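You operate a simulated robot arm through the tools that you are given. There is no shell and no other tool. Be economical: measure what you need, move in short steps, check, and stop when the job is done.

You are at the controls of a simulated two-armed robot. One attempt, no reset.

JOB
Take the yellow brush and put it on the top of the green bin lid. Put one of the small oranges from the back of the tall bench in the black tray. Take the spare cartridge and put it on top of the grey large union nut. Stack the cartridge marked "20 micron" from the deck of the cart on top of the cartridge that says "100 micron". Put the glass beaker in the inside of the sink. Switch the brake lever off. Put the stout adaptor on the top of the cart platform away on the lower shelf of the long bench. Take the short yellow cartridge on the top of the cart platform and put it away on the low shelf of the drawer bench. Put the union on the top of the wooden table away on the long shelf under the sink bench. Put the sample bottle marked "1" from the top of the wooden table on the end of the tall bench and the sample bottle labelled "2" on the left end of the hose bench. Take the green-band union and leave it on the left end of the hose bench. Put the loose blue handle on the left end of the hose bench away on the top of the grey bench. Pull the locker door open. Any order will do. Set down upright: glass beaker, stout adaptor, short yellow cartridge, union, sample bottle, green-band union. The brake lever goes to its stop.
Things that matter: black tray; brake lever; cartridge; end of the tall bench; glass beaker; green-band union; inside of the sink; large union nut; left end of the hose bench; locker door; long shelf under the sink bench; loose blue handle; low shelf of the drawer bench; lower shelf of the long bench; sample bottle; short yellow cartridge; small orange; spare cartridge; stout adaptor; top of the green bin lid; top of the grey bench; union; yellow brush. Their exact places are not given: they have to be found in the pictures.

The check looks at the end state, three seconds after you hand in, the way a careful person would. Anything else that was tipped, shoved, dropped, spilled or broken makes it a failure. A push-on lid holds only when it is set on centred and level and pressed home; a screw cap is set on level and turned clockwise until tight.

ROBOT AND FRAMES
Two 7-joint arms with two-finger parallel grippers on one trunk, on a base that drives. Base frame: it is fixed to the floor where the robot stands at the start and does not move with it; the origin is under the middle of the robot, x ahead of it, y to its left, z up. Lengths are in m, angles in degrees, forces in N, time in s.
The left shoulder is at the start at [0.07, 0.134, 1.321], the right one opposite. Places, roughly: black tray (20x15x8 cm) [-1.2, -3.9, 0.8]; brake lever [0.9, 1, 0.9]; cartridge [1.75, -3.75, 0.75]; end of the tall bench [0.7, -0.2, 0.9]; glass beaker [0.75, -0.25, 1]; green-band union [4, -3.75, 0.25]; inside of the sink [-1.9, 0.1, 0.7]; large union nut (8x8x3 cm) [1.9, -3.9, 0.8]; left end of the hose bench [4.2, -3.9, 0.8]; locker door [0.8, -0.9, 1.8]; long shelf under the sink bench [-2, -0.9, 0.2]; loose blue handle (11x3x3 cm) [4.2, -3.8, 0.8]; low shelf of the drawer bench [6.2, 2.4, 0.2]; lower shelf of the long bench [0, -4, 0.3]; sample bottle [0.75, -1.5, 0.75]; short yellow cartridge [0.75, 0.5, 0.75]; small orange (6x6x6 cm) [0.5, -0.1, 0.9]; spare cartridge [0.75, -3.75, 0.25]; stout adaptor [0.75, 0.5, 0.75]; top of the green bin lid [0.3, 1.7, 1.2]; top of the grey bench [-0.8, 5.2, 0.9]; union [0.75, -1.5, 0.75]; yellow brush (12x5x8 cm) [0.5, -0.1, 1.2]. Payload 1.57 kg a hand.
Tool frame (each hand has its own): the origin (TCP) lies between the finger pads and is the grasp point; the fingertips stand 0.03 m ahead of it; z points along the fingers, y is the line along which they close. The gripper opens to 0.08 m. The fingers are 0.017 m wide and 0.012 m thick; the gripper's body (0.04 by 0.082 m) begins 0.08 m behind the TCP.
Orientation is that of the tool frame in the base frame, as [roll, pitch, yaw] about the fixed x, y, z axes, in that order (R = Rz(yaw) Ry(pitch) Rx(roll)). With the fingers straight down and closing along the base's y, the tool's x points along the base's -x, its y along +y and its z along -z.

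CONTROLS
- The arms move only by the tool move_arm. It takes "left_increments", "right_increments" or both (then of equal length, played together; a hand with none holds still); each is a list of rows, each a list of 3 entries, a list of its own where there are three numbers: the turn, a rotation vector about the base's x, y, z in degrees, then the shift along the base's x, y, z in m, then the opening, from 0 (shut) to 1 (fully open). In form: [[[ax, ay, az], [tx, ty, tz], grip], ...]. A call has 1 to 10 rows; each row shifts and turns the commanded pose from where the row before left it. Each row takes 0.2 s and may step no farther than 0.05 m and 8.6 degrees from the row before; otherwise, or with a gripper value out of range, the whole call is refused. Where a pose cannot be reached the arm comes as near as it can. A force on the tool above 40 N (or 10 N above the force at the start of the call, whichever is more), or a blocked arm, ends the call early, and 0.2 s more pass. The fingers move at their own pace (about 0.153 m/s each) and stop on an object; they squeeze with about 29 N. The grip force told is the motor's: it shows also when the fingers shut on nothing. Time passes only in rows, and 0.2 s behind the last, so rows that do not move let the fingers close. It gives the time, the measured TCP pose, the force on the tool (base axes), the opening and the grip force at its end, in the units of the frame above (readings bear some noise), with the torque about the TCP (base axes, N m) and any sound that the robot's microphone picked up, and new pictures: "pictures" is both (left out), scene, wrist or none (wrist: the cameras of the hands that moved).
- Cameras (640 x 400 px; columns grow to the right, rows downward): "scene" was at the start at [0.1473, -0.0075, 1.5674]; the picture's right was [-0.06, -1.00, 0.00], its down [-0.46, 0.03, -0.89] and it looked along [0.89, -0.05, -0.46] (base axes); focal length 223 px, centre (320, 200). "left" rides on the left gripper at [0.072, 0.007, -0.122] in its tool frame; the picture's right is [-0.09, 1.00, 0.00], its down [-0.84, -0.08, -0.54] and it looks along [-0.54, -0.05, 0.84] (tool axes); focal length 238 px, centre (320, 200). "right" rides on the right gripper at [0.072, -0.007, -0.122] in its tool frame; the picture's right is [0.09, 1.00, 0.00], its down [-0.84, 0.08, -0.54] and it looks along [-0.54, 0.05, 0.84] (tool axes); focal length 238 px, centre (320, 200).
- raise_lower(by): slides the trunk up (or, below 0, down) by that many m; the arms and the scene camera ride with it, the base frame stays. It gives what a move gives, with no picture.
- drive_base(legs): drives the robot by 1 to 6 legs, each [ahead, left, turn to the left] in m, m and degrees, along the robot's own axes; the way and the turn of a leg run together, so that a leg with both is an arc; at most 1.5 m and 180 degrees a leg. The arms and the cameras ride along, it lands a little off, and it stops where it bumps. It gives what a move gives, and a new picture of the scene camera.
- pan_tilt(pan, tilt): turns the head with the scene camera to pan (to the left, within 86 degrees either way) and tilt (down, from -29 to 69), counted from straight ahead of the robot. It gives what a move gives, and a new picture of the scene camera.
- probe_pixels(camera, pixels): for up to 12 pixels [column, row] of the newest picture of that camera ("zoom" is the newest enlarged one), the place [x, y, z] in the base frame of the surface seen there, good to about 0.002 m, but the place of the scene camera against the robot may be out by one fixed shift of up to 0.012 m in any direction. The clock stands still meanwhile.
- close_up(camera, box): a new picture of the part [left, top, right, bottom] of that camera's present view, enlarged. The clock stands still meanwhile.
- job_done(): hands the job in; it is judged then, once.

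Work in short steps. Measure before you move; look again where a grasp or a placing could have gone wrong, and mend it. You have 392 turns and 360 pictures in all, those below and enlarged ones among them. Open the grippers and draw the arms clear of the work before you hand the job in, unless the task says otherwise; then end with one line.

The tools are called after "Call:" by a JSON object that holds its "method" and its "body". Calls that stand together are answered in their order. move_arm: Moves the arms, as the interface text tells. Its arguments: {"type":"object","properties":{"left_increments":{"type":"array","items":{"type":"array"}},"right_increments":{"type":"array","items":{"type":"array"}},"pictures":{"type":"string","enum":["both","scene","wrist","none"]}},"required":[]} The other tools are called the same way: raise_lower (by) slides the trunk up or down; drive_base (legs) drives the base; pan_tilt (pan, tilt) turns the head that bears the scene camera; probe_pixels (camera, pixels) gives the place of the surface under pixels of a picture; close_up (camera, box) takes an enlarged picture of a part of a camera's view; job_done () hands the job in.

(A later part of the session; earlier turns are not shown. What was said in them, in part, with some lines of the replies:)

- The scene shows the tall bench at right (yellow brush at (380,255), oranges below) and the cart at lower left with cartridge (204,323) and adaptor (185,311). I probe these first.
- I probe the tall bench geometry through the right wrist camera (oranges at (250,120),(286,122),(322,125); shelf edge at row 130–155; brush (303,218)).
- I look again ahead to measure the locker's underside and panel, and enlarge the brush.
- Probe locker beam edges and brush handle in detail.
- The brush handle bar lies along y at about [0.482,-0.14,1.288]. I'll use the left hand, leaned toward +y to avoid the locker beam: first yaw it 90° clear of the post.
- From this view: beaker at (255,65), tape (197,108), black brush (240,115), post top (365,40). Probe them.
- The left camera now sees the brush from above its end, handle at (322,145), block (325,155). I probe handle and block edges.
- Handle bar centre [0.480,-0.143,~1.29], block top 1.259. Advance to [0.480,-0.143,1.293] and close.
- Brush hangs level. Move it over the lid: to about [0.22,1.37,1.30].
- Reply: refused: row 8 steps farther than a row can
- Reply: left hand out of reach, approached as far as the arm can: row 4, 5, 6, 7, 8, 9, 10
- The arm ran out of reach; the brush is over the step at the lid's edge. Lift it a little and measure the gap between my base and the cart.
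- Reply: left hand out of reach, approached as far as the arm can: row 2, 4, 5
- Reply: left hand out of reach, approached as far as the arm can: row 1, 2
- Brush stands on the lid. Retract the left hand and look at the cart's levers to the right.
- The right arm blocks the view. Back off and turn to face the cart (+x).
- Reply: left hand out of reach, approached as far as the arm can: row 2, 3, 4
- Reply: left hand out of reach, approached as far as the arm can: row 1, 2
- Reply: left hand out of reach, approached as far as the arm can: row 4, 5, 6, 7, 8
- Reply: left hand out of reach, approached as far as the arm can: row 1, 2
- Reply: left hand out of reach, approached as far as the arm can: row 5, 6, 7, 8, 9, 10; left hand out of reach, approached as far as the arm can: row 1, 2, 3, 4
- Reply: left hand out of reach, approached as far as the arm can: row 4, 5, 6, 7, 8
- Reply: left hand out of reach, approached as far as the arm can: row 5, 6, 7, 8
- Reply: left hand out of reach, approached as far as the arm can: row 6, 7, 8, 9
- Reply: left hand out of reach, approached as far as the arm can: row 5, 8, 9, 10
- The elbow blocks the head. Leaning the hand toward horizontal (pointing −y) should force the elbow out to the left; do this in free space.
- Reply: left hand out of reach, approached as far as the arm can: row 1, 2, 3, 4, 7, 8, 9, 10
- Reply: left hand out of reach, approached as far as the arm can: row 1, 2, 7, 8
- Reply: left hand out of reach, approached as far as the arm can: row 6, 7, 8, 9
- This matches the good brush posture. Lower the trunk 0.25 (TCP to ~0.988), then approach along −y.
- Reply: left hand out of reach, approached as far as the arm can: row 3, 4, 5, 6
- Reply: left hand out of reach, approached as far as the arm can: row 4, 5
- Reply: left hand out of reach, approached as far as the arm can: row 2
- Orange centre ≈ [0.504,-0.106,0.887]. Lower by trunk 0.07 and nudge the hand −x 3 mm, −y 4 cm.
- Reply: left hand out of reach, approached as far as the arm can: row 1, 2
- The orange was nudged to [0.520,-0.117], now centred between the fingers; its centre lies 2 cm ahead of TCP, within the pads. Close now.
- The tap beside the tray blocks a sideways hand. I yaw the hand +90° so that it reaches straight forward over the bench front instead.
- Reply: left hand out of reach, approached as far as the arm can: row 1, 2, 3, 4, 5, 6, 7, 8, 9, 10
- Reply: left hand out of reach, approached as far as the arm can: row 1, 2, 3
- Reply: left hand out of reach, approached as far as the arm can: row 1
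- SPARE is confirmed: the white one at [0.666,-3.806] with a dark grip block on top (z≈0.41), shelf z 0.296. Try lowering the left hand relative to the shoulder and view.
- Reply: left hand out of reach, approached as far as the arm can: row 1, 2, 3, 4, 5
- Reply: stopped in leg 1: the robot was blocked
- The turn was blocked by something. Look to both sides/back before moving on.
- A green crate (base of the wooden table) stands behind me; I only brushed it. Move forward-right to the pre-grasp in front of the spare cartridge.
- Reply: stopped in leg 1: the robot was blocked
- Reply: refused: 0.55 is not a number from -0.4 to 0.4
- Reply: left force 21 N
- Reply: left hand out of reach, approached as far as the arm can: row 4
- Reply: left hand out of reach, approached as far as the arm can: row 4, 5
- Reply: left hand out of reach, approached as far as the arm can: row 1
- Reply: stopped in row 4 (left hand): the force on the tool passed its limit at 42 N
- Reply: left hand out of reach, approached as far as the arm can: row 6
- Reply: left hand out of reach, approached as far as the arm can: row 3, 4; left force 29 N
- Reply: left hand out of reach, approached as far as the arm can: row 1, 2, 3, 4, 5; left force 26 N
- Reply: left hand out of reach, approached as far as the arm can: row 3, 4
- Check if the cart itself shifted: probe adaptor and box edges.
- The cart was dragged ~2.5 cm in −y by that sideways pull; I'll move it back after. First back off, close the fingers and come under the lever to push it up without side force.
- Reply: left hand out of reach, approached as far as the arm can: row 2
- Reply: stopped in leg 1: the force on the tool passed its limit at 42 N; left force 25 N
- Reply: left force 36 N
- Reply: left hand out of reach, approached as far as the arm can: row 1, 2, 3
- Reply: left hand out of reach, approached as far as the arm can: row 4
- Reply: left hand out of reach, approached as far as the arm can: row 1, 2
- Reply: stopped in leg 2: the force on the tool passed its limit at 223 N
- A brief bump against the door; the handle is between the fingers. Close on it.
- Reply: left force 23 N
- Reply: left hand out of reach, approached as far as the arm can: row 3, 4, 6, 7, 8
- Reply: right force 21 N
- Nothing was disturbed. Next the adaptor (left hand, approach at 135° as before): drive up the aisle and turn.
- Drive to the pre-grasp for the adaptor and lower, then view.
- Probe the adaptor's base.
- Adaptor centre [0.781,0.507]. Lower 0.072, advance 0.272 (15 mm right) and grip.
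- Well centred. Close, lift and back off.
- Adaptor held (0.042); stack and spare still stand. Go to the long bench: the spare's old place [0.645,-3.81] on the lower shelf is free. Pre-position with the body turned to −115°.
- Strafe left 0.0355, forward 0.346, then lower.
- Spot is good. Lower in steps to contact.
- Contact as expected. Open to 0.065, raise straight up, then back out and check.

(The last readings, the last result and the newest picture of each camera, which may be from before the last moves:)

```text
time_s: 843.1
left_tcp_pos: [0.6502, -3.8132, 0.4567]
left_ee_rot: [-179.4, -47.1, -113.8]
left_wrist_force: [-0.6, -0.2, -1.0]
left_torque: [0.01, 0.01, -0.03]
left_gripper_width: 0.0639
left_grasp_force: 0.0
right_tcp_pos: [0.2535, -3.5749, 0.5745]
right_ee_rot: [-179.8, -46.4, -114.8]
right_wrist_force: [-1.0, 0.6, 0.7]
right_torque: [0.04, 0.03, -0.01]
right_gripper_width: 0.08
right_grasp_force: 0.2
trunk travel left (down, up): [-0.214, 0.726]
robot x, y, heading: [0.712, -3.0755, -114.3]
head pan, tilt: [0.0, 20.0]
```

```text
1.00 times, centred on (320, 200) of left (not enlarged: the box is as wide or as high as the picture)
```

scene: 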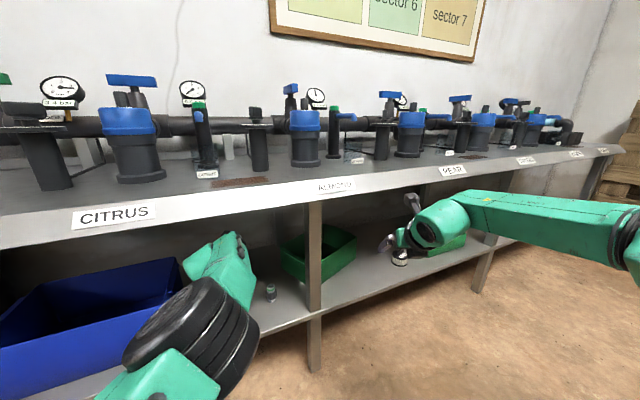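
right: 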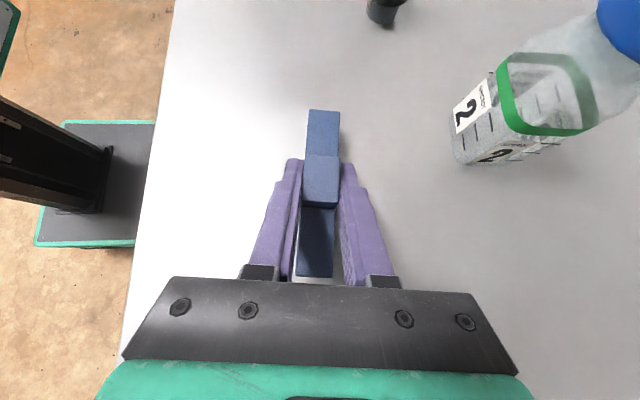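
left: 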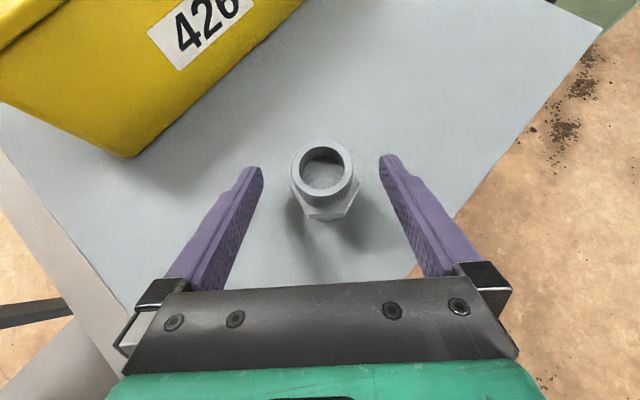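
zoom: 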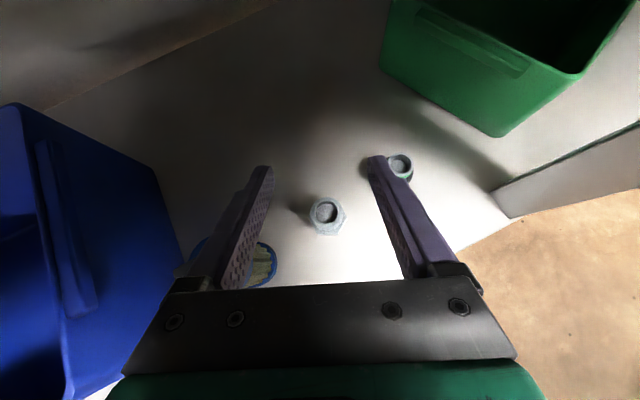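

Adaptor stands upright on the shelf. Back out, raise, and move round to the beaker (heading −x).

Call:
{"method": "drive_base", "body": {"legs": [[-0.27, 0, 0], [-0.2586, 0.816, 0]]}}

Call:
{"method": "raise_lower", "body": {"by": 0.4}}

Call:
{"method": "raise_lower", "body": {"by": 0.19}}

Call:
{"method": "drive_base", "body": {"legs": [[0, 0, -65.5], [-0.05, -1.4, 0], [0, -1.4, 0]]}}

```text
time_s: 849.1
left_tcp_pos: [1.5882, -3.6603, 0.4578]
left_ee_rot: [179.5, -47.4, -114.4]
left_wrist_force: [-7.6, 6.8, 0.1]
left_torque: [0.05, 0.0, -0.02]
left_gripper_width: 0.0549
left_grasp_force: 0.1
right_tcp_pos: [1.2071, -3.429, 0.5769]
right_ee_rot: [-179.8, -46.4, -114.7]
right_wrist_force: [0.3, -0.2, -0.4]
right_torque: [-0.02, 0.01, -0.03]
right_gripper_width: 0.08
right_grasp_force: 0.1
trunk travel left (down, up): [-0.214, 0.726]
robot x, y, heading: [1.6656, -2.928, -114.7]
head pan, tilt: [0.0, 20.0]
stopped in leg 2: the force on the tool passed its limit at 45 N (the readings are from after the stop); the commanded pose is now the measured one
```

scene: 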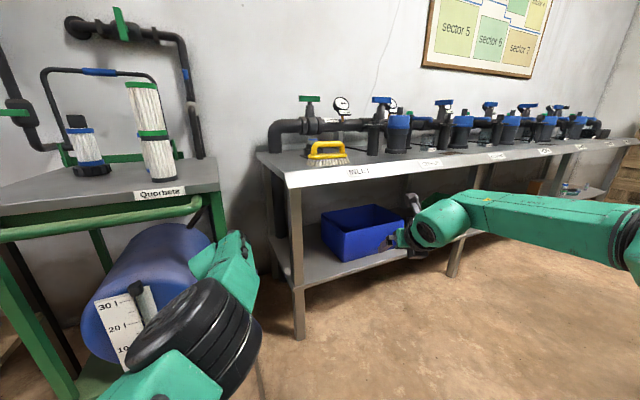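

```text
time_s: 851.4
left_tcp_pos: [1.5888, -3.6564, 0.6972]
left_ee_rot: [178.2, -46.1, -113.5]
left_wrist_force: [-7.5, 2.7, -7.1]
left_torque: [0.2, 0.21, -0.18]
left_gripper_width: 0.0581
left_grasp_force: 0.1
right_tcp_pos: [1.2081, -3.4289, 0.8244]
right_ee_rot: [-179.8, -46.3, -114.7]
right_wrist_force: [-0.3, 0.5, -0.8]
right_torque: [0.0, 0.01, 0.03]
right_gripper_width: 0.0802
right_grasp_force: 0.1
trunk travel left (down, up): [-0.462, 0.478]
robot x, y, heading: [1.666, -2.9241, -114.5]
head pan, tilt: [0.0, 20.0]
stopped: the force on the tool passed its limit at 47 N (the readings are from after the stop); the commanded pose is now the measured one
```

```text
time_s: 851.9
left_tcp_pos: [1.589, -3.6504, 0.7034]
left_ee_rot: [177.2, -45.0, -112.4]
left_wrist_force: [-2.8, 0.8, -7.6]
left_torque: [0.21, 0.42, -0.12]
left_gripper_width: 0.0614
left_grasp_force: 0.0
right_tcp_pos: [1.2078, -3.4273, 0.8411]
right_ee_rot: [-179.8, -46.4, -114.6]
right_wrist_force: [0.9, 0.0, -0.6]
right_torque: [-0.03, 0.03, 0.0]
right_gripper_width: 0.0802
right_grasp_force: 0.0
trunk travel left (down, up): [-0.479, 0.461]
robot x, y, heading: [1.6645, -2.9271, -114.5]
head pan, tilt: [0.0, 20.0]
stopped: the force on the tool passed its limit at 48 N (the readings are from after the stop); the commanded pose is now the measured one
```

```text
time_s: 868.2
left_tcp_pos: [0.9417, -0.3908, 0.7032]
left_ee_rot: [177.1, -45.1, -176.3]
left_wrist_force: [-1.0, 0.1, -0.3]
left_torque: [-0.02, -0.01, -0.03]
left_gripper_width: 0.0639
left_grasp_force: 0.0
right_tcp_pos: [0.9739, 0.0508, 0.8409]
right_ee_rot: [-179.8, -46.4, -178.5]
right_wrist_force: [0.1, -0.2, 0.0]
right_torque: [0.01, -0.02, 0.02]
right_gripper_width: 0.0799
right_grasp_force: 0.1
trunk travel left (down, up): [-0.479, 0.461]
robot x, y, heading: [1.6263, -0.1399, -177.9]
head pan, tilt: [0.0, 20.0]
```

scene: 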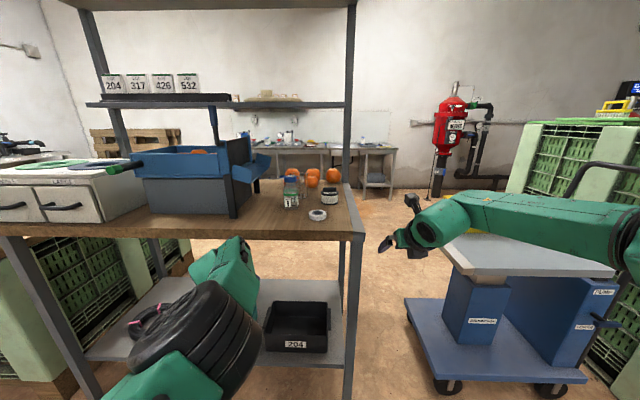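

My left hand brushed the green cart's bar on the way. Back off here and look back at that cart to check the stack.

Call:
{"method": "drive_base", "body": {"legs": [[-0.25, 0, 0]]}}

Call:
{"method": "pan_tilt", "body": {"pan": 80, "tilt": 15}}

Call:
{"method": "close_up", "body": {"camera": "scene", "box": [280, 120, 440, 220]}}

```text
time_s: 870.1
left_tcp_pos: [1.1901, -0.3835, 0.7031]
left_ee_rot: [177.3, -45.2, -176.3]
left_wrist_force: [0.1, 0.0, -0.6]
left_torque: [-0.01, 0.05, 0.0]
left_gripper_width: 0.0639
left_grasp_force: 0.0
right_tcp_pos: [1.2232, 0.0599, 0.8419]
right_ee_rot: [-179.8, -46.4, -178.6]
right_wrist_force: [0.8, -0.3, -0.2]
right_torque: [0.0, -0.01, 0.03]
right_gripper_width: 0.08
right_grasp_force: 0.0
trunk travel left (down, up): [-0.479, 0.461]
robot x, y, heading: [1.8779, -0.1274, -178.3]
head pan, tilt: [0.0, 20.0]
```

scene: 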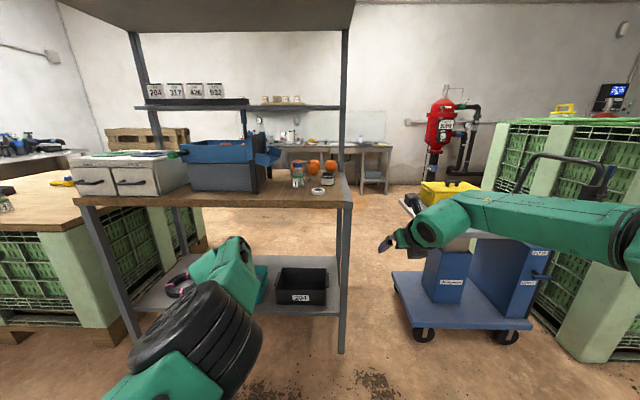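

```text
time_s: 871.6
left_tcp_pos: [1.1899, -0.3818, 0.7036]
left_ee_rot: [177.3, -45.1, -176.3]
left_wrist_force: [0.5, -0.3, -0.7]
left_torque: [0.01, -0.01, 0.0]
left_gripper_width: 0.0639
left_grasp_force: 0.1
right_tcp_pos: [1.2214, 0.0606, 0.8409]
right_ee_rot: [-179.9, -46.3, -178.4]
right_wrist_force: [0.3, -0.3, 0.2]
right_torque: [0.02, 0.01, 0.0]
right_gripper_width: 0.0801
right_grasp_force: 0.1
trunk travel left (down, up): [-0.479, 0.461]
robot x, y, heading: [1.8763, -0.1281, -178.1]
head pan, tilt: [80.0, 15.0]
```

scene: 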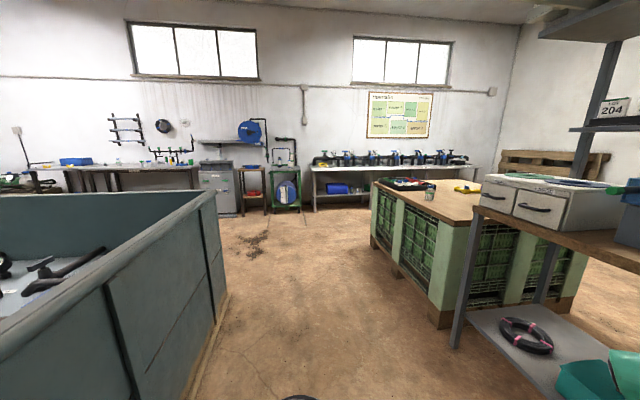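

```text
4.00 times, centred on (360, 170) of scene
```

zoom: 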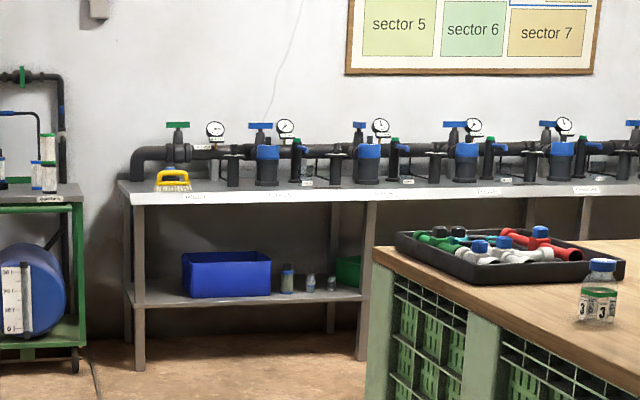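

Adaptor and bottle 3 are fine. One closer look at the green cart's top.

Call:
{"method": "close_up", "body": {"camera": "scene", "box": [256, 145, 312, 180]}}

Call:
{"method": "probe_pixels", "body": {"camera": "zoom", "pixels": [[405, 185], [405, 250], [395, 60], [230, 200]]}}

```text
11.43 times, centred on (284, 162) of scene
```

zoom: 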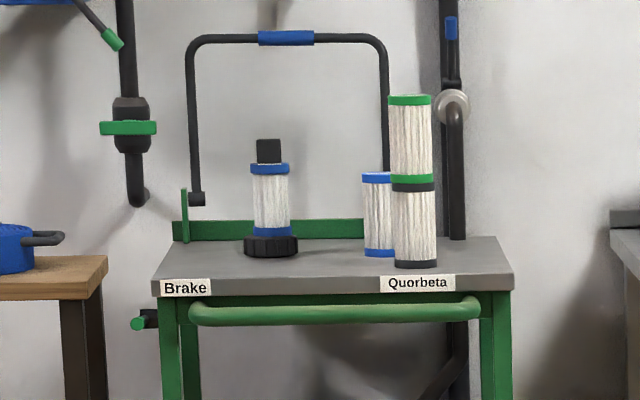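

```text
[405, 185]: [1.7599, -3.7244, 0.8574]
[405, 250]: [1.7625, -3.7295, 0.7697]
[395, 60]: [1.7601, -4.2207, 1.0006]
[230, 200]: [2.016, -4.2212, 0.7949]
```

Stack and spare stand. Calibrate whether the cart shifted: probe the known used cartridge (x 0.747) for comparison.

Call:
{"method": "probe_pixels", "body": {"camera": "scene", "pixels": [[351.7, 188], [351.7, 190], [357.7, 189.5], [291.4, 161], [281, 160], [279, 165]]}}

```text
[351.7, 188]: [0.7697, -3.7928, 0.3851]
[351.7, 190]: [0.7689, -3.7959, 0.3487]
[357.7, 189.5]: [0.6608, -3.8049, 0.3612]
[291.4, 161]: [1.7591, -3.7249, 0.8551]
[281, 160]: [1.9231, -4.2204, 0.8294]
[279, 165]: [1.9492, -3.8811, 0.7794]
```

No real shift. Now the beaker: raise, strafe right 0.153 and move forward over it, then view from the wrist.

Call:
{"method": "raise_lower", "body": {"by": 0.35}}

Call:
{"method": "move_arm", "body": {"left_increments": [[[0, 0, 0], [0, 0, 0], 1], [[0, 0, 0], [0, 0, 0], 1]], "pictures": "none"}}

Call:
{"method": "drive_base", "body": {"legs": [[0, -0.153, 0], [0.5, 0, 0]]}}

Call:
{"method": "close_up", "body": {"camera": "left", "box": [160, 0, 480, 200]}}

```text
time_s: 875.0
left_tcp_pos: [1.191, -0.382, 1.0537]
left_ee_rot: [177.3, -45.2, -176.1]
left_wrist_force: [-0.1, -0.1, -0.3]
left_torque: [0.01, 0.0, 0.01]
left_gripper_width: 0.0639
left_grasp_force: 0.1
right_tcp_pos: [1.2215, 0.0589, 1.1902]
right_ee_rot: [-179.8, -46.4, -178.5]
right_wrist_force: [-0.2, -1.0, -0.2]
right_torque: [-0.03, -0.02, 0.01]
right_gripper_width: 0.08
right_grasp_force: 0.1
trunk travel left (down, up): [-0.829, 0.111]
robot x, y, heading: [1.877, -0.1288, -178.3]
head pan, tilt: [80.0, 15.0]
```

```text
time_s: 875.6
left_tcp_pos: [1.1898, -0.383, 1.0532]
left_ee_rot: [177.3, -45.1, -176.2]
left_wrist_force: [-0.6, 0.5, 0.0]
left_torque: [-0.01, 0.0, 0.03]
left_gripper_width: 0.08
left_grasp_force: 0.1
right_tcp_pos: [1.2222, 0.0608, 1.1908]
right_ee_rot: [-179.8, -46.2, -178.4]
right_wrist_force: [-0.7, -0.3, 0.5]
right_torque: [0.02, 0.01, 0.0]
right_gripper_width: 0.0802
right_grasp_force: 0.1
trunk travel left (down, up): [-0.829, 0.111]
robot x, y, heading: [1.8787, -0.1331, -178.1]
head pan, tilt: [80.0, 15.0]
```

```text
time_s: 879.5
left_tcp_pos: [0.6841, -0.2431, 1.0536]
left_ee_rot: [177.3, -45.2, -176.4]
left_wrist_force: [0.3, 0.0, -0.1]
left_torque: [0.02, -0.01, 0.0]
left_gripper_width: 0.08
left_grasp_force: 0.1
right_tcp_pos: [0.7181, 0.1986, 1.1908]
right_ee_rot: [-179.8, -46.3, -178.6]
right_wrist_force: [-1.1, -0.5, 0.3]
right_torque: [-0.01, 0.0, 0.03]
right_gripper_width: 0.0796
right_grasp_force: 0.0
trunk travel left (down, up): [-0.829, 0.111]
robot x, y, heading: [1.3712, 0.0098, -178.4]
head pan, tilt: [80.0, 15.0]
```

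scene: 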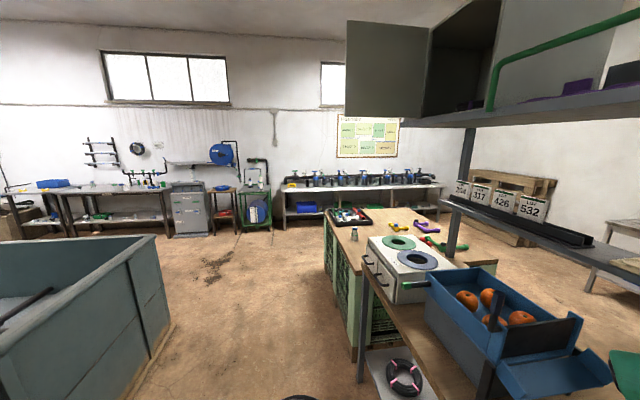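

```text
2.00 times, centred on (320, 100) of left
```

zoom: 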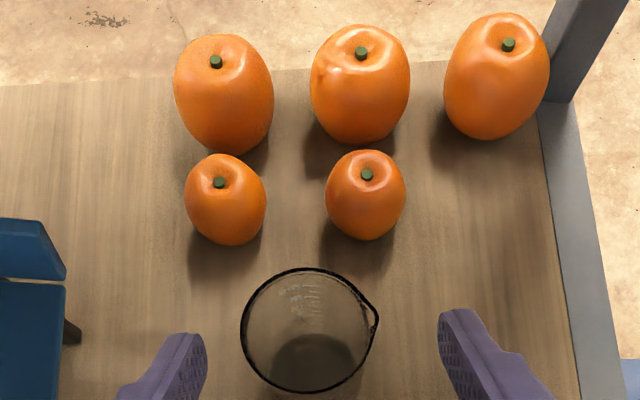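

Probe the beaker's rim.

Call:
{"method": "probe_pixels", "body": {"camera": "zoom", "pixels": [[243, 335], [366, 330], [305, 270], [310, 391], [260, 295], [350, 290], [262, 375], [355, 372]]}}

```text
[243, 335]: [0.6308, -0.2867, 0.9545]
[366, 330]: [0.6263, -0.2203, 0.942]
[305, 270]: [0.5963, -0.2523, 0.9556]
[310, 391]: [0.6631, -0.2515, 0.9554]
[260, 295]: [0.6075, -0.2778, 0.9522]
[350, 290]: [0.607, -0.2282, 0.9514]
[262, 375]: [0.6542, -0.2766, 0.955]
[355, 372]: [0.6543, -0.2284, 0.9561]
```

The beaker (centre [0.630,-0.253], 67 mm) has its spout on the +y side where a finger would pass. Turn the body 32° right so the fingers close off the spout, and recentre.

Call:
{"method": "drive_base", "body": {"legs": [[0, 0, -31.6], [-0.1833, 0.3676, 0]]}}

Call:
{"method": "close_up", "body": {"camera": "left", "box": [160, 40, 480, 240]}}

```text
time_s: 883.6
left_tcp_pos: [0.6304, -0.2461, 1.0536]
left_ee_rot: [177.3, -45.1, 151.6]
left_wrist_force: [-0.7, 0.0, 0.4]
left_torque: [0.02, 0.0, 0.04]
left_gripper_width: 0.0799
left_grasp_force: 0.1
right_tcp_pos: [0.891, 0.1113, 1.1904]
right_ee_rot: [-179.6, -46.3, 149.4]
right_wrist_force: [-0.2, 0.3, 0.2]
right_torque: [-0.02, -0.03, -0.01]
right_gripper_width: 0.08
right_grasp_force: 0.1
trunk travel left (down, up): [-0.829, 0.111]
robot x, y, heading: [1.3428, -0.3971, 149.8]
head pan, tilt: [80.0, 15.0]
```

scene: 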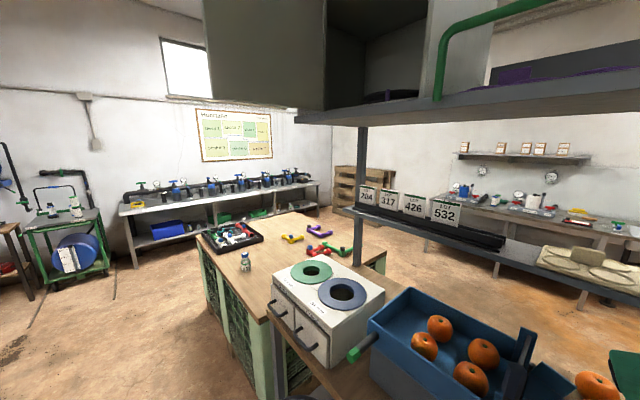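

```text
2.00 times, centred on (320, 140) of left
```

zoom: 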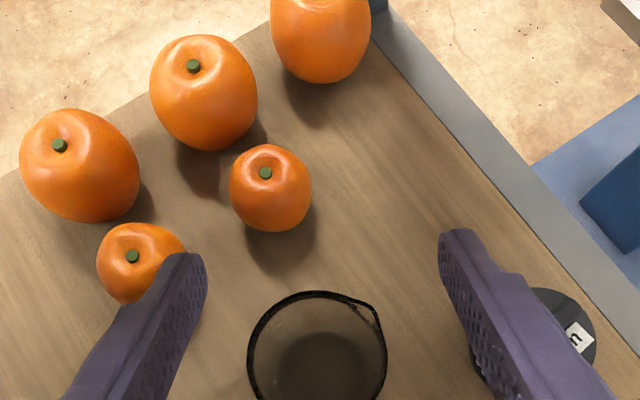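

Nudge 6 mm left and lower 0.128 around the beaker.

Call:
{"method": "drive_base", "body": {"legs": [[-0.003, 0.0065, 0]]}}

Call:
{"method": "raise_lower", "body": {"by": -0.075}}

Call:
{"method": "close_up", "body": {"camera": "left", "box": [160, 60, 480, 260]}}

```text
time_s: 884.3
left_tcp_pos: [0.6298, -0.2528, 1.0528]
left_ee_rot: [177.4, -45.1, 151.6]
left_wrist_force: [0.1, -0.8, 0.3]
left_torque: [0.0, -0.01, 0.02]
left_gripper_width: 0.0801
left_grasp_force: 0.1
right_tcp_pos: [0.8894, 0.106, 1.19]
right_ee_rot: [-179.7, -46.3, 149.4]
right_wrist_force: [-0.2, 0.1, -0.2]
right_torque: [-0.04, 0.04, -0.02]
right_gripper_width: 0.0801
right_grasp_force: 0.1
trunk travel left (down, up): [-0.829, 0.111]
robot x, y, heading: [1.346, -0.4031, 150.0]
head pan, tilt: [80.0, 15.0]
```

scene: 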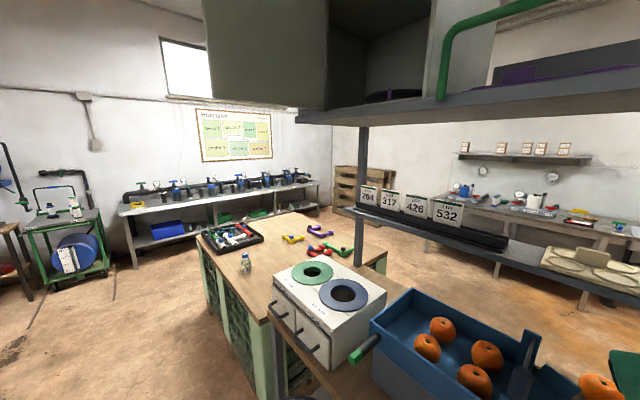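

```text
time_s: 885.5
left_tcp_pos: [0.6291, -0.2544, 0.9797]
left_ee_rot: [177.3, -45.2, 151.7]
left_wrist_force: [0.0, 0.2, 0.9]
left_torque: [0.02, -0.03, 0.03]
left_gripper_width: 0.0797
left_grasp_force: 0.0
right_tcp_pos: [0.8896, 0.103, 1.1153]
right_ee_rot: [-179.8, -46.2, 149.5]
right_wrist_force: [-0.5, -0.2, 0.5]
right_torque: [0.0, -0.03, -0.01]
right_gripper_width: 0.08
right_grasp_force: 0.0
trunk travel left (down, up): [-0.754, 0.186]
robot x, y, heading: [1.3436, -0.4033, 149.4]
head pan, tilt: [80.0, 15.0]
```

```text
2.00 times, centred on (320, 160) of left
```

zoom: 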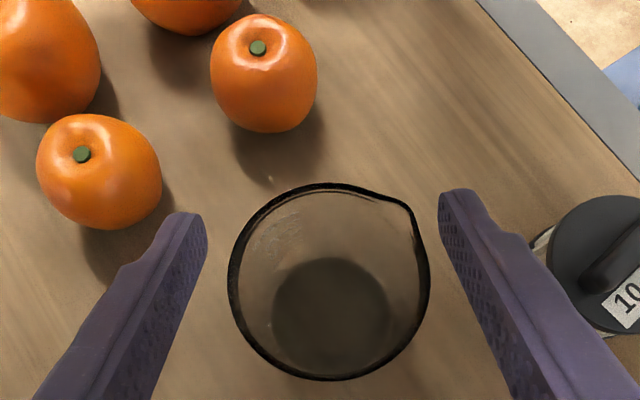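

Centred. Lower 0.052 more and close gently.

Call:
{"method": "move_arm", "body": {"left_increments": [[[0, 0, 0], [0.001, 0.0017, 0], 1]], "pictures": "none"}}

Call:
{"method": "raise_lower", "body": {"by": -0.052}}

Call:
{"method": "move_arm", "body": {"left_increments": [[[0, 0, 0], [0, 0, 0], 0.8], [[0, 0, 0], [0, 0, 0], 0.6], [[0, 0, 0], [0, 0, 0], 0.6], [[0, 0, 0], [0, 0, 0], 0.6]], "pictures": "wrist"}}

```text
time_s: 885.9
left_tcp_pos: [0.6307, -0.2517, 0.9787]
left_ee_rot: [177.2, -45.1, 151.7]
left_wrist_force: [-1.0, -0.2, 0.4]
left_torque: [-0.03, -0.04, 0.01]
left_gripper_width: 0.0799
left_grasp_force: 0.1
right_tcp_pos: [0.8899, 0.1033, 1.1158]
right_ee_rot: [-180.0, -46.3, 149.5]
right_wrist_force: [0.4, 0.2, 0.0]
right_torque: [0.0, 0.04, 0.01]
right_gripper_width: 0.0799
right_grasp_force: 0.0
trunk travel left (down, up): [-0.754, 0.186]
robot x, y, heading: [1.3454, -0.4051, 150.2]
head pan, tilt: [80.0, 15.0]
```

```text
time_s: 886.8
left_tcp_pos: [0.6307, -0.2525, 0.9272]
left_ee_rot: [177.3, -45.3, 151.7]
left_wrist_force: [-0.5, -0.3, 0.0]
left_torque: [-0.01, -0.04, 0.01]
left_gripper_width: 0.0799
left_grasp_force: 0.2
right_tcp_pos: [0.8919, 0.103, 1.0641]
right_ee_rot: [-179.8, -46.4, 149.5]
right_wrist_force: [0.7, -0.8, 0.1]
right_torque: [-0.02, 0.04, -0.01]
right_gripper_width: 0.08
right_grasp_force: 0.0
trunk travel left (down, up): [-0.702, 0.238]
robot x, y, heading: [1.3441, -0.4015, 149.8]
head pan, tilt: [80.0, 15.0]
```

```text
time_s: 887.8
left_tcp_pos: [0.6318, -0.2525, 0.9278]
left_ee_rot: [177.3, -45.2, 151.7]
left_wrist_force: [-1.1, -0.3, 1.6]
left_torque: [-0.06, 0.09, -0.01]
left_gripper_width: 0.0691
left_grasp_force: 28.9
right_tcp_pos: [0.891, 0.1025, 1.0637]
right_ee_rot: [-179.9, -46.4, 149.6]
right_wrist_force: [0.8, -0.2, 0.6]
right_torque: [-0.02, 0.0, 0.0]
right_gripper_width: 0.08
right_grasp_force: 0.0
trunk travel left (down, up): [-0.702, 0.238]
robot x, y, heading: [1.3429, -0.4027, 149.7]
head pan, tilt: [80.0, 15.0]
```

left: 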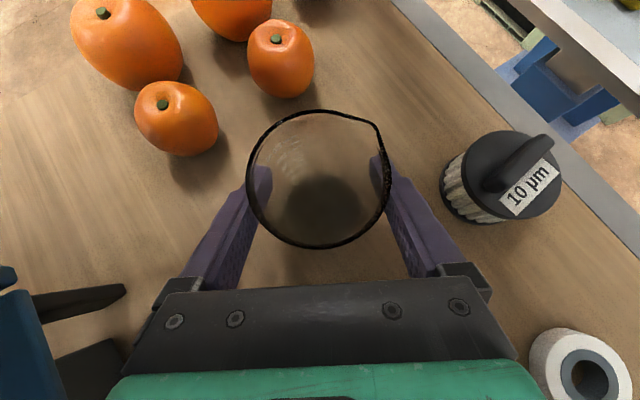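

Beaker held (0.069). Raise, back off and carry it round to the sink.

Call:
{"method": "raise_lower", "body": {"by": 0.2}}

Call:
{"method": "drive_base", "body": {"legs": [[-0.5, 0, 0], [0, 0, 30], [0, 1.2, 0], [0, 1.15, 0], [1.3, 0, 0], [1.3, 0, 0]]}}

Call:
{"method": "drive_base", "body": {"legs": [[0, -1.2, 0], [0, -1.2, 0], [0, -0.95, 0]]}}

Call:
{"method": "pan_tilt", "body": {"pan": 10, "tilt": 25}}

```text
time_s: 890.0
left_tcp_pos: [0.6284, -0.253, 1.1268]
left_ee_rot: [177.1, -45.1, 151.7]
left_wrist_force: [0.0, 0.5, -1.6]
left_torque: [-0.02, -0.01, 0.01]
left_gripper_width: 0.0691
left_grasp_force: 29.2
right_tcp_pos: [0.8902, 0.1035, 1.2633]
right_ee_rot: [-179.9, -46.2, 149.5]
right_wrist_force: [0.3, 0.3, -1.3]
right_torque: [-0.02, -0.01, -0.03]
right_gripper_width: 0.08
right_grasp_force: 0.1
trunk travel left (down, up): [-0.902, 0.038]
robot x, y, heading: [1.3447, -0.4053, 150.0]
head pan, tilt: [80.0, 15.0]
```

```text
time_s: 917.6
left_tcp_pos: [-1.5554, -3.0647, 1.1273]
left_ee_rot: [177.2, -45.3, 178.2]
left_wrist_force: [0.1, -0.1, -0.7]
left_torque: [-0.02, 0.02, -0.02]
left_gripper_width: 0.0678
left_grasp_force: 28.6
right_tcp_pos: [-1.4815, -2.6296, 1.2637]
right_ee_rot: [-179.9, -46.4, 176.0]
right_wrist_force: [-0.2, 0.2, 0.1]
right_torque: [-0.02, -0.02, 0.02]
right_gripper_width: 0.0801
right_grasp_force: 0.0
trunk travel left (down, up): [-0.902, 0.038]
robot x, y, heading: [-0.8507, -2.881, 176.4]
head pan, tilt: [80.0, 15.0]
```

scene: 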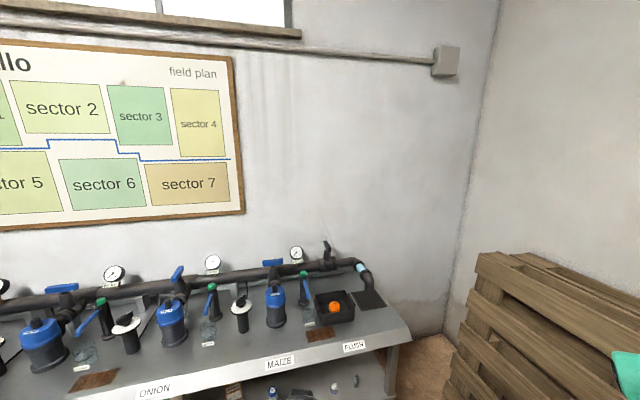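

```text
time_s: 933.8
left_tcp_pos: [-1.3562, 0.2502, 1.1262]
left_ee_rot: [177.3, -45.1, 177.8]
left_wrist_force: [-0.8, 0.5, -1.0]
left_torque: [0.03, 0.01, 0.02]
left_gripper_width: 0.068
left_grasp_force: 28.6
right_tcp_pos: [-1.2776, 0.6842, 1.2639]
right_ee_rot: [-179.9, -46.2, 175.7]
right_wrist_force: [-0.5, -0.1, 0.4]
right_torque: [0.0, 0.01, 0.01]
right_gripper_width: 0.0799
right_grasp_force: 0.1
trunk travel left (down, up): [-0.902, 0.038]
robot x, y, heading: [-0.6475, 0.4276, 175.9]
head pan, tilt: [80.0, 15.0]
```

scene: 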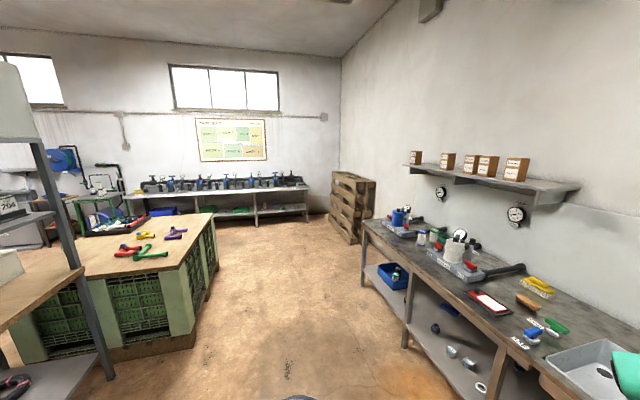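

```text
time_s: 935.2
left_tcp_pos: [-1.355, 0.2507, 1.1266]
left_ee_rot: [177.2, -45.1, 177.9]
left_wrist_force: [0.5, 0.3, -0.8]
left_torque: [0.03, 0.04, -0.04]
left_gripper_width: 0.0678
left_grasp_force: 28.6
right_tcp_pos: [-1.2786, 0.6851, 1.2627]
right_ee_rot: [-179.8, -46.3, 175.6]
right_wrist_force: [0.6, -0.3, -1.0]
right_torque: [0.01, -0.05, 0.0]
right_gripper_width: 0.08
right_grasp_force: 0.2
trunk travel left (down, up): [-0.902, 0.038]
robot x, y, heading: [-0.6463, 0.4304, 175.7]
head pan, tilt: [10.0, 25.0]
```

scene: 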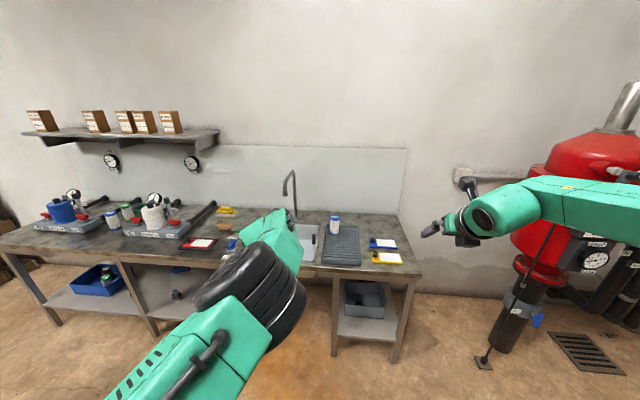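

The sink is behind my left arm; view it with the left wrist camera, and probe the red vessel near my right hand.

Call:
{"method": "probe_pixels", "body": {"camera": "scene", "pixels": [[540, 180], [520, 200], [480, 180], [525, 275], [400, 230], [415, 275], [320, 235], [330, 250], [310, 262]]}}

Call:
{"method": "close_up", "body": {"camera": "left", "box": [0, 0, 640, 400]}}

```text
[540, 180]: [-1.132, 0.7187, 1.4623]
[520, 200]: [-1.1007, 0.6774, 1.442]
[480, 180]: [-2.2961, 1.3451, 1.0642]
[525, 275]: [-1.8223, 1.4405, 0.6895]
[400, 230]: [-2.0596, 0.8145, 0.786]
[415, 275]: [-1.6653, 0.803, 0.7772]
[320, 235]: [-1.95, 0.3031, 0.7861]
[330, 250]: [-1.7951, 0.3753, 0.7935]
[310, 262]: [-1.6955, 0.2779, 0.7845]
```

```text
1.00 times, centred on (320, 200) of left (not enlarged: the box is as wide or as high as the picture)
```

zoom: 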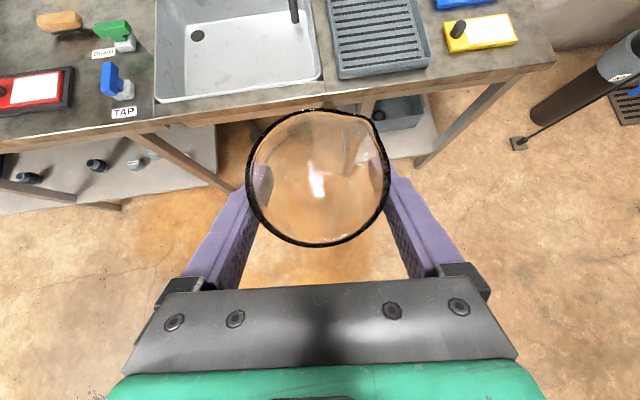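

Probe sink floor, rim corners and faucet.

Call:
{"method": "probe_pixels", "body": {"camera": "zoom", "pixels": [[230, 65], [158, 97], [316, 78], [198, 35], [295, 15], [293, 2], [180, 20], [260, 30], [170, 60], [300, 50], [240, 100], [240, 80]]}}

```text
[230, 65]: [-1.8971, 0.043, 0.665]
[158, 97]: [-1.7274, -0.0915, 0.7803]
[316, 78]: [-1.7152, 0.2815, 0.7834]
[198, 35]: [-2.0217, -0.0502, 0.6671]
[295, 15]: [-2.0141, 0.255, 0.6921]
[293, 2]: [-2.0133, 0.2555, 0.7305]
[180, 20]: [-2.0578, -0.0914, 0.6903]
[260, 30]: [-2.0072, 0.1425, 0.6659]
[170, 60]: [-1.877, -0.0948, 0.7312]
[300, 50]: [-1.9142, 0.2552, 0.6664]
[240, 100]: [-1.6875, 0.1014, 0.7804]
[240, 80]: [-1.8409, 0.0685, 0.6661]
```

Probe the faucet spout too (scene column ~290).

Call:
{"method": "probe_pixels", "body": {"camera": "scene", "pixels": [[286, 178], [284, 190], [290, 171], [295, 180], [296, 200], [335, 218]]}}

Call:
{"method": "move_arm", "body": {"right_increments": [[[0, 0, 0], [0.01, 0.01, 0.03], 1], [[0, 0, 0], [0.01, 0.01, 0.03], 1], [[0, 0, 0], [0.01, 0.01, 0.03], 1]], "pictures": "none"}}

```text
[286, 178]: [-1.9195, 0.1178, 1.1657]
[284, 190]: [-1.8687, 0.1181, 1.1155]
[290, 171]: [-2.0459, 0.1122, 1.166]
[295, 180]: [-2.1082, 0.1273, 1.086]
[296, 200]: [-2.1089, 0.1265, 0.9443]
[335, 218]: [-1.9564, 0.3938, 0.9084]
```

```text
time_s: 936.0
left_tcp_pos: [-1.3551, 0.2513, 1.1273]
left_ee_rot: [177.2, -45.3, 177.8]
left_wrist_force: [0.6, 0.9, -0.9]
left_torque: [-0.01, 0.01, -0.01]
left_gripper_width: 0.0676
left_grasp_force: 28.9
right_tcp_pos: [-1.2478, 0.7159, 1.3534]
right_ee_rot: [-179.8, -46.3, 175.6]
right_wrist_force: [-0.6, 0.1, 1.1]
right_torque: [0.02, 0.01, -0.01]
right_gripper_width: 0.0801
right_grasp_force: 0.0
trunk travel left (down, up): [-0.902, 0.038]
robot x, y, heading: [-0.6506, 0.4291, 175.9]
head pan, tilt: [10.0, 25.0]
```

The faucet spout hangs at [-1.87,0.118,z≥1.09]; I place the beaker at y≈0 instead. Lower to z 0.90, then move in.

Call:
{"method": "raise_lower", "body": {"by": -0.22}}

Call:
{"method": "drive_base", "body": {"legs": [[0, 0.2846, 0], [0.4558, 0, 0]]}}

Call:
{"method": "close_up", "body": {"camera": "left", "box": [0, 0, 640, 400]}}

```text
time_s: 938.4
left_tcp_pos: [-1.3563, 0.2515, 0.9069]
left_ee_rot: [177.3, -45.0, 177.8]
left_wrist_force: [-0.4, 0.4, -0.2]
left_torque: [0.0, 0.01, -0.02]
left_gripper_width: 0.0676
left_grasp_force: 29.1
right_tcp_pos: [-1.2483, 0.7156, 1.133]
right_ee_rot: [-179.9, -46.3, 175.6]
right_wrist_force: [-0.2, 0.0, -1.3]
right_torque: [-0.02, 0.01, -0.02]
right_gripper_width: 0.0802
right_grasp_force: 0.1
trunk travel left (down, up): [-0.682, 0.258]
robot x, y, heading: [-0.6468, 0.4301, 176.0]
head pan, tilt: [10.0, 25.0]
```

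```text
time_s: 942.6
left_tcp_pos: [-1.8312, 0.0056, 0.9073]
left_ee_rot: [177.2, -45.3, 177.6]
left_wrist_force: [0.1, -0.4, -1.0]
left_torque: [0.02, 0.0, 0.0]
left_gripper_width: 0.0681
left_grasp_force: 28.9
right_tcp_pos: [-1.7226, 0.47, 1.1334]
right_ee_rot: [-179.9, -46.4, 175.5]
right_wrist_force: [-0.2, 0.8, -1.0]
right_torque: [-0.02, -0.01, 0.0]
right_gripper_width: 0.0801
right_grasp_force: 0.2
trunk travel left (down, up): [-0.682, 0.258]
robot x, y, heading: [-1.1212, 0.1822, 176.0]
head pan, tilt: [10.0, 25.0]
```

scene: 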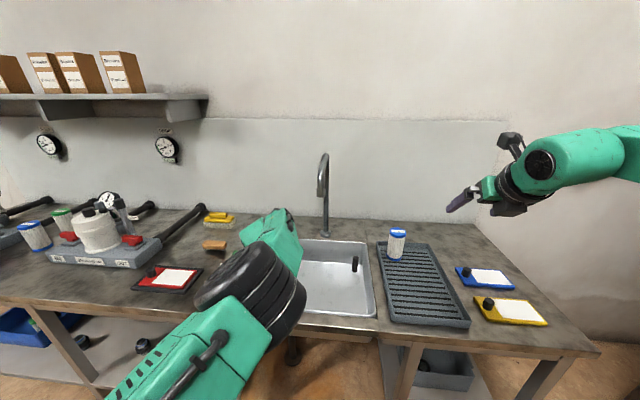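

```text
1.00 times, centred on (320, 200) of left (not enlarged: the box is as wide or as high as the picture)
```

zoom: 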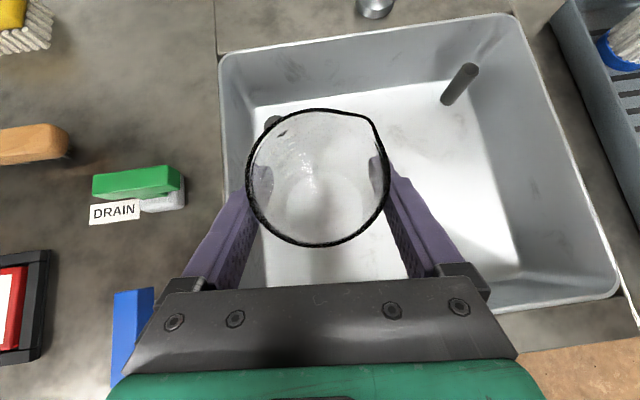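

Beaker is over the sink. Move 4 cm deeper, then lower to the floor.

Call:
{"method": "drive_base", "body": {"legs": [[0.042, 0, 0]]}}

Call:
{"method": "raise_lower", "body": {"by": -0.158}}

Call:
{"method": "raise_lower", "body": {"by": -0.008}}

Call:
{"method": "raise_lower", "body": {"by": -0.004}}

```text
time_s: 943.5
left_tcp_pos: [-1.8691, 0.0099, 0.9094]
left_ee_rot: [177.3, -45.3, 177.7]
left_wrist_force: [-0.6, -1.2, -1.3]
left_torque: [0.0, 0.0, 0.0]
left_gripper_width: 0.0678
left_grasp_force: 28.5
right_tcp_pos: [-1.7615, 0.4735, 1.1364]
right_ee_rot: [-179.8, -46.6, 175.5]
right_wrist_force: [0.5, -0.3, 0.7]
right_torque: [0.01, 0.01, -0.01]
right_gripper_width: 0.08
right_grasp_force: 0.1
trunk travel left (down, up): [-0.682, 0.258]
robot x, y, heading: [-1.1653, 0.1887, 175.9]
head pan, tilt: [10.0, 25.0]
```

scene: 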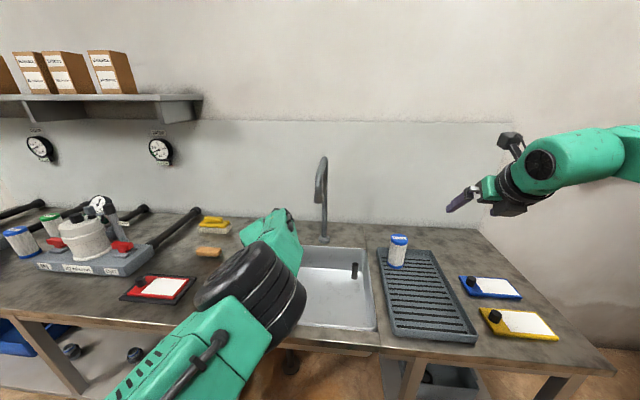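

```text
time_s: 945.4
left_tcp_pos: [-1.8717, 0.0098, 0.749]
left_ee_rot: [177.1, -45.3, 177.7]
left_wrist_force: [-0.2, 0.4, -0.7]
left_torque: [-0.02, 0.04, -0.02]
left_gripper_width: 0.0677
left_grasp_force: 29.1
right_tcp_pos: [-1.7644, 0.4745, 0.9758]
right_ee_rot: [-179.9, -46.4, 175.4]
right_wrist_force: [0.7, 0.1, -0.6]
right_torque: [0.04, -0.02, 0.0]
right_gripper_width: 0.0799
right_grasp_force: 0.1
trunk travel left (down, up): [-0.524, 0.416]
robot x, y, heading: [-1.1628, 0.189, 175.8]
head pan, tilt: [10.0, 25.0]
```

```text
time_s: 945.9
left_tcp_pos: [-1.8719, 0.0109, 0.7432]
left_ee_rot: [177.2, -45.1, 177.6]
left_wrist_force: [-0.4, 0.0, -0.4]
left_torque: [-0.03, -0.04, -0.01]
left_gripper_width: 0.0678
left_grasp_force: 28.7
right_tcp_pos: [-1.7666, 0.4741, 0.9679]
right_ee_rot: [-179.8, -46.4, 175.5]
right_wrist_force: [0.3, -0.1, -0.4]
right_torque: [0.02, 0.0, 0.01]
right_gripper_width: 0.0798
right_grasp_force: 0.0
trunk travel left (down, up): [-0.516, 0.424]
robot x, y, heading: [-1.1619, 0.1849, 175.7]
head pan, tilt: [10.0, 25.0]
```

```text
time_s: 946.5
left_tcp_pos: [-1.8724, 0.0093, 0.7364]
left_ee_rot: [177.2, -45.1, 177.7]
left_wrist_force: [-0.1, -0.4, -1.4]
left_torque: [0.02, 0.04, -0.01]
left_gripper_width: 0.0678
left_grasp_force: 28.9
right_tcp_pos: [-1.7649, 0.4737, 0.9648]
right_ee_rot: [-179.9, -46.5, 175.5]
right_wrist_force: [-0.3, 0.8, -0.1]
right_torque: [-0.01, 0.01, 0.01]
right_gripper_width: 0.0797
right_grasp_force: 0.1
trunk travel left (down, up): [-0.512, 0.428]
robot x, y, heading: [-1.1618, 0.1859, 175.9]
head pan, tilt: [10.0, 25.0]
```

Continue in 2–3 mm steps until contact.

Call:
{"method": "raise_lower", "body": {"by": -0.003}}

Call:
{"method": "raise_lower", "body": {"by": -0.002}}

Call:
{"method": "raise_lower", "body": {"by": -0.002}}

```text
time_s: 947.0
left_tcp_pos: [-1.8725, 0.0091, 0.7336]
left_ee_rot: [177.2, -45.1, 177.7]
left_wrist_force: [1.3, 0.0, -1.0]
left_torque: [0.01, 0.03, -0.04]
left_gripper_width: 0.0677
left_grasp_force: 28.8
right_tcp_pos: [-1.7657, 0.4744, 0.9626]
right_ee_rot: [-179.8, -46.3, 175.5]
right_wrist_force: [-0.3, -0.2, -0.4]
right_torque: [-0.01, 0.01, -0.05]
right_gripper_width: 0.08
right_grasp_force: 0.1
trunk travel left (down, up): [-0.509, 0.431]
robot x, y, heading: [-1.1643, 0.1916, 175.6]
head pan, tilt: [10.0, 25.0]
```

```text
time_s: 947.5
left_tcp_pos: [-1.874, 0.0109, 0.7328]
left_ee_rot: [177.3, -45.2, 177.7]
left_wrist_force: [-0.1, 0.4, 2.6]
left_torque: [-0.12, 0.05, 0.0]
left_gripper_width: 0.0677
left_grasp_force: 29.4
right_tcp_pos: [-1.7643, 0.4737, 0.9584]
right_ee_rot: [-179.8, -46.5, 175.5]
right_wrist_force: [-0.1, -0.3, 0.1]
right_torque: [-0.03, 0.02, 0.01]
right_gripper_width: 0.0798
right_grasp_force: 0.1
trunk travel left (down, up): [-0.507, 0.433]
robot x, y, heading: [-1.1621, 0.1907, 175.6]
head pan, tilt: [10.0, 25.0]
```

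```text
time_s: 948.0
left_tcp_pos: [-1.8721, 0.0102, 0.7336]
left_ee_rot: [177.3, -45.5, 177.6]
left_wrist_force: [-1.5, -0.6, 8.6]
left_torque: [-0.36, 0.14, -0.05]
left_gripper_width: 0.0681
left_grasp_force: 29.0
right_tcp_pos: [-1.7636, 0.4755, 0.9578]
right_ee_rot: [-179.8, -46.5, 175.5]
right_wrist_force: [-0.2, -0.3, -0.4]
right_torque: [0.02, 0.02, 0.0]
right_gripper_width: 0.08
right_grasp_force: 0.1
trunk travel left (down, up): [-0.505, 0.435]
robot x, y, heading: [-1.1633, 0.1901, 175.7]
head pan, tilt: [10.0, 25.0]
```

Contact. Open, raise straight up, and check.

Call:
{"method": "move_arm", "body": {"left_increments": [[[0, 0, 0], [0, 0, 0], 0.92], [[0, 0, 0], [0, 0, 0], 1], [[0, 0, 0], [0, 0, 0], 1]], "pictures": "none"}}

Call:
{"method": "raise_lower", "body": {"by": 0.15}}

Call:
{"method": "close_up", "body": {"camera": "left", "box": [0, 0, 640, 400]}}

```text
time_s: 948.8
left_tcp_pos: [-1.872, 0.0101, 0.7296]
left_ee_rot: [177.1, -45.1, 177.8]
left_wrist_force: [0.6, 0.9, 0.4]
left_torque: [0.02, 0.03, 0.05]
left_gripper_width: 0.0798
left_grasp_force: 0.2
right_tcp_pos: [-1.7642, 0.4745, 0.9575]
right_ee_rot: [-179.8, -46.4, 175.5]
right_wrist_force: [0.1, 0.8, 1.0]
right_torque: [-0.01, 0.04, -0.01]
right_gripper_width: 0.0802
right_grasp_force: 0.1
trunk travel left (down, up): [-0.505, 0.435]
robot x, y, heading: [-1.1651, 0.1904, 175.7]
head pan, tilt: [10.0, 25.0]
```

```text
time_s: 950.6
left_tcp_pos: [-1.8728, 0.0103, 0.8804]
left_ee_rot: [177.2, -45.1, 177.7]
left_wrist_force: [0.3, -0.1, 0.3]
left_torque: [0.0, 0.03, 0.01]
left_gripper_width: 0.0803
left_grasp_force: 0.0
right_tcp_pos: [-1.7647, 0.4735, 1.1063]
right_ee_rot: [-179.9, -46.4, 175.4]
right_wrist_force: [0.3, 0.8, -0.5]
right_torque: [0.01, -0.01, -0.02]
right_gripper_width: 0.0797
right_grasp_force: 0.1
trunk travel left (down, up): [-0.655, 0.285]
robot x, y, heading: [-1.1681, 0.1901, 175.9]
head pan, tilt: [10.0, 25.0]
```

```text
1.00 times, centred on (320, 200) of left (not enlarged: the box is as wide or as high as the picture)
```

zoom: 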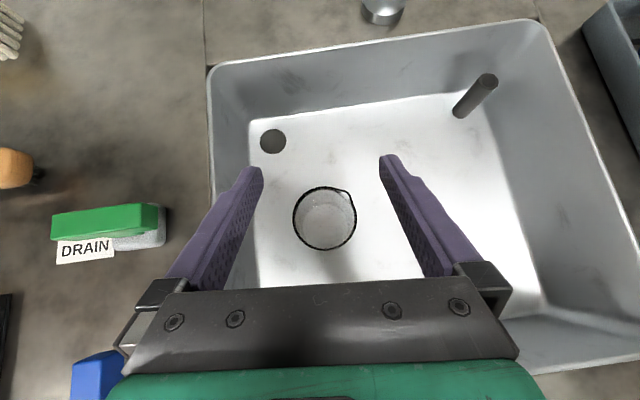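

The beaker stands upright in the sink. Back off, turn round and make a last check of bottle 1, the bench end and the brake lever.

Call:
{"method": "raise_lower", "body": {"by": 0.2}}

Call:
{"method": "drive_base", "body": {"legs": [[-0.5, 0, 0], [0, -0.1, 0], [0, 0, -170]]}}

Call:
{"method": "close_up", "body": {"camera": "scene", "box": [160, 100, 480, 300]}}

```text
time_s: 952.7
left_tcp_pos: [-1.8716, 0.0103, 1.0789]
left_ee_rot: [177.2, -45.1, 177.6]
left_wrist_force: [0.6, 0.6, -0.6]
left_torque: [-0.01, -0.01, 0.0]
left_gripper_width: 0.0802
left_grasp_force: 0.0
right_tcp_pos: [-1.7647, 0.4743, 1.3075]
right_ee_rot: [-179.9, -46.4, 175.4]
right_wrist_force: [0.4, -0.1, -0.2]
right_torque: [-0.04, 0.0, -0.01]
right_gripper_width: 0.08
right_grasp_force: 0.1
trunk travel left (down, up): [-0.855, 0.085]
robot x, y, heading: [-1.1644, 0.1883, 175.6]
head pan, tilt: [10.0, 25.0]
```

```text
time_s: 963.4
left_tcp_pos: [0.0078, 0.5404, 1.0808]
left_ee_rot: [177.2, -45.1, 7.0]
left_wrist_force: [0.6, 0.6, 0.2]
left_torque: [-0.01, -0.01, -0.01]
left_gripper_width: 0.08
left_grasp_force: 0.0
right_tcp_pos: [-0.0241, 0.0649, 1.3068]
right_ee_rot: [-179.9, -46.4, 4.8]
right_wrist_force: [-0.4, 0.3, 0.3]
right_torque: [0.0, -0.03, 0.02]
right_gripper_width: 0.0798
right_grasp_force: 0.0
trunk travel left (down, up): [-0.855, 0.085]
robot x, y, heading: [-0.6643, 0.2492, 4.9]
head pan, tilt: [10.0, 25.0]
```

scene: 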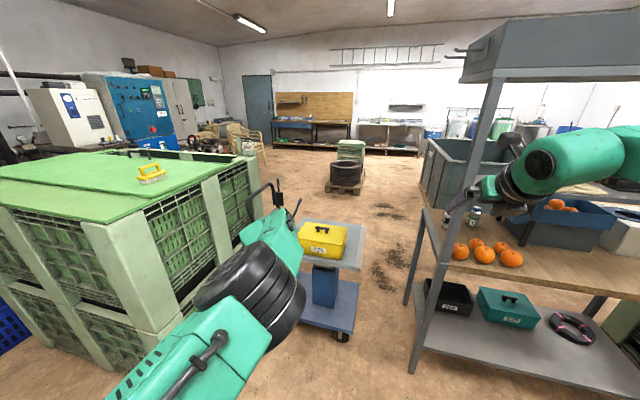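

```text
2.00 times, centred on (320, 200) of scene
```

zoom: 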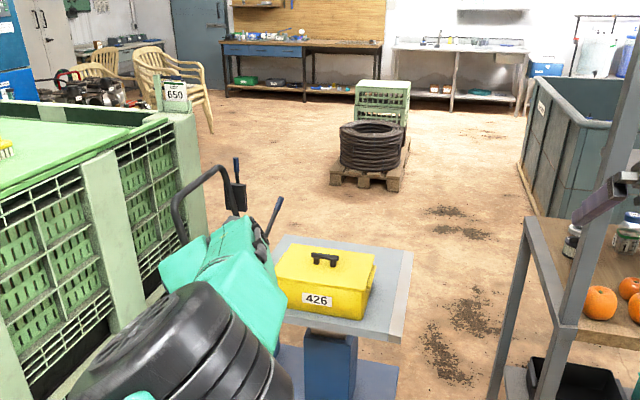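

Everything is in place: the brake lever stands upright at its stop, bottle 1 stands on the bench end, and the brush is on the lid. Both grippers are open and clear of the work, so I hand in.

Call:
{"method": "job_done", "body": {}}

```text
The job is handed in.
```

I handed the job in with every listed item moved to its place. The brake lever's off direction was inferred: nothing on it marks on or off, it would not go down from where it stood, so I moved it up to its other stop. On the way I nudged that cart about 2.5 cm and put it back, and I lightly bumped the crate under the wooden table and the green cart's bar; a later look showed nothing on that cart displaced.
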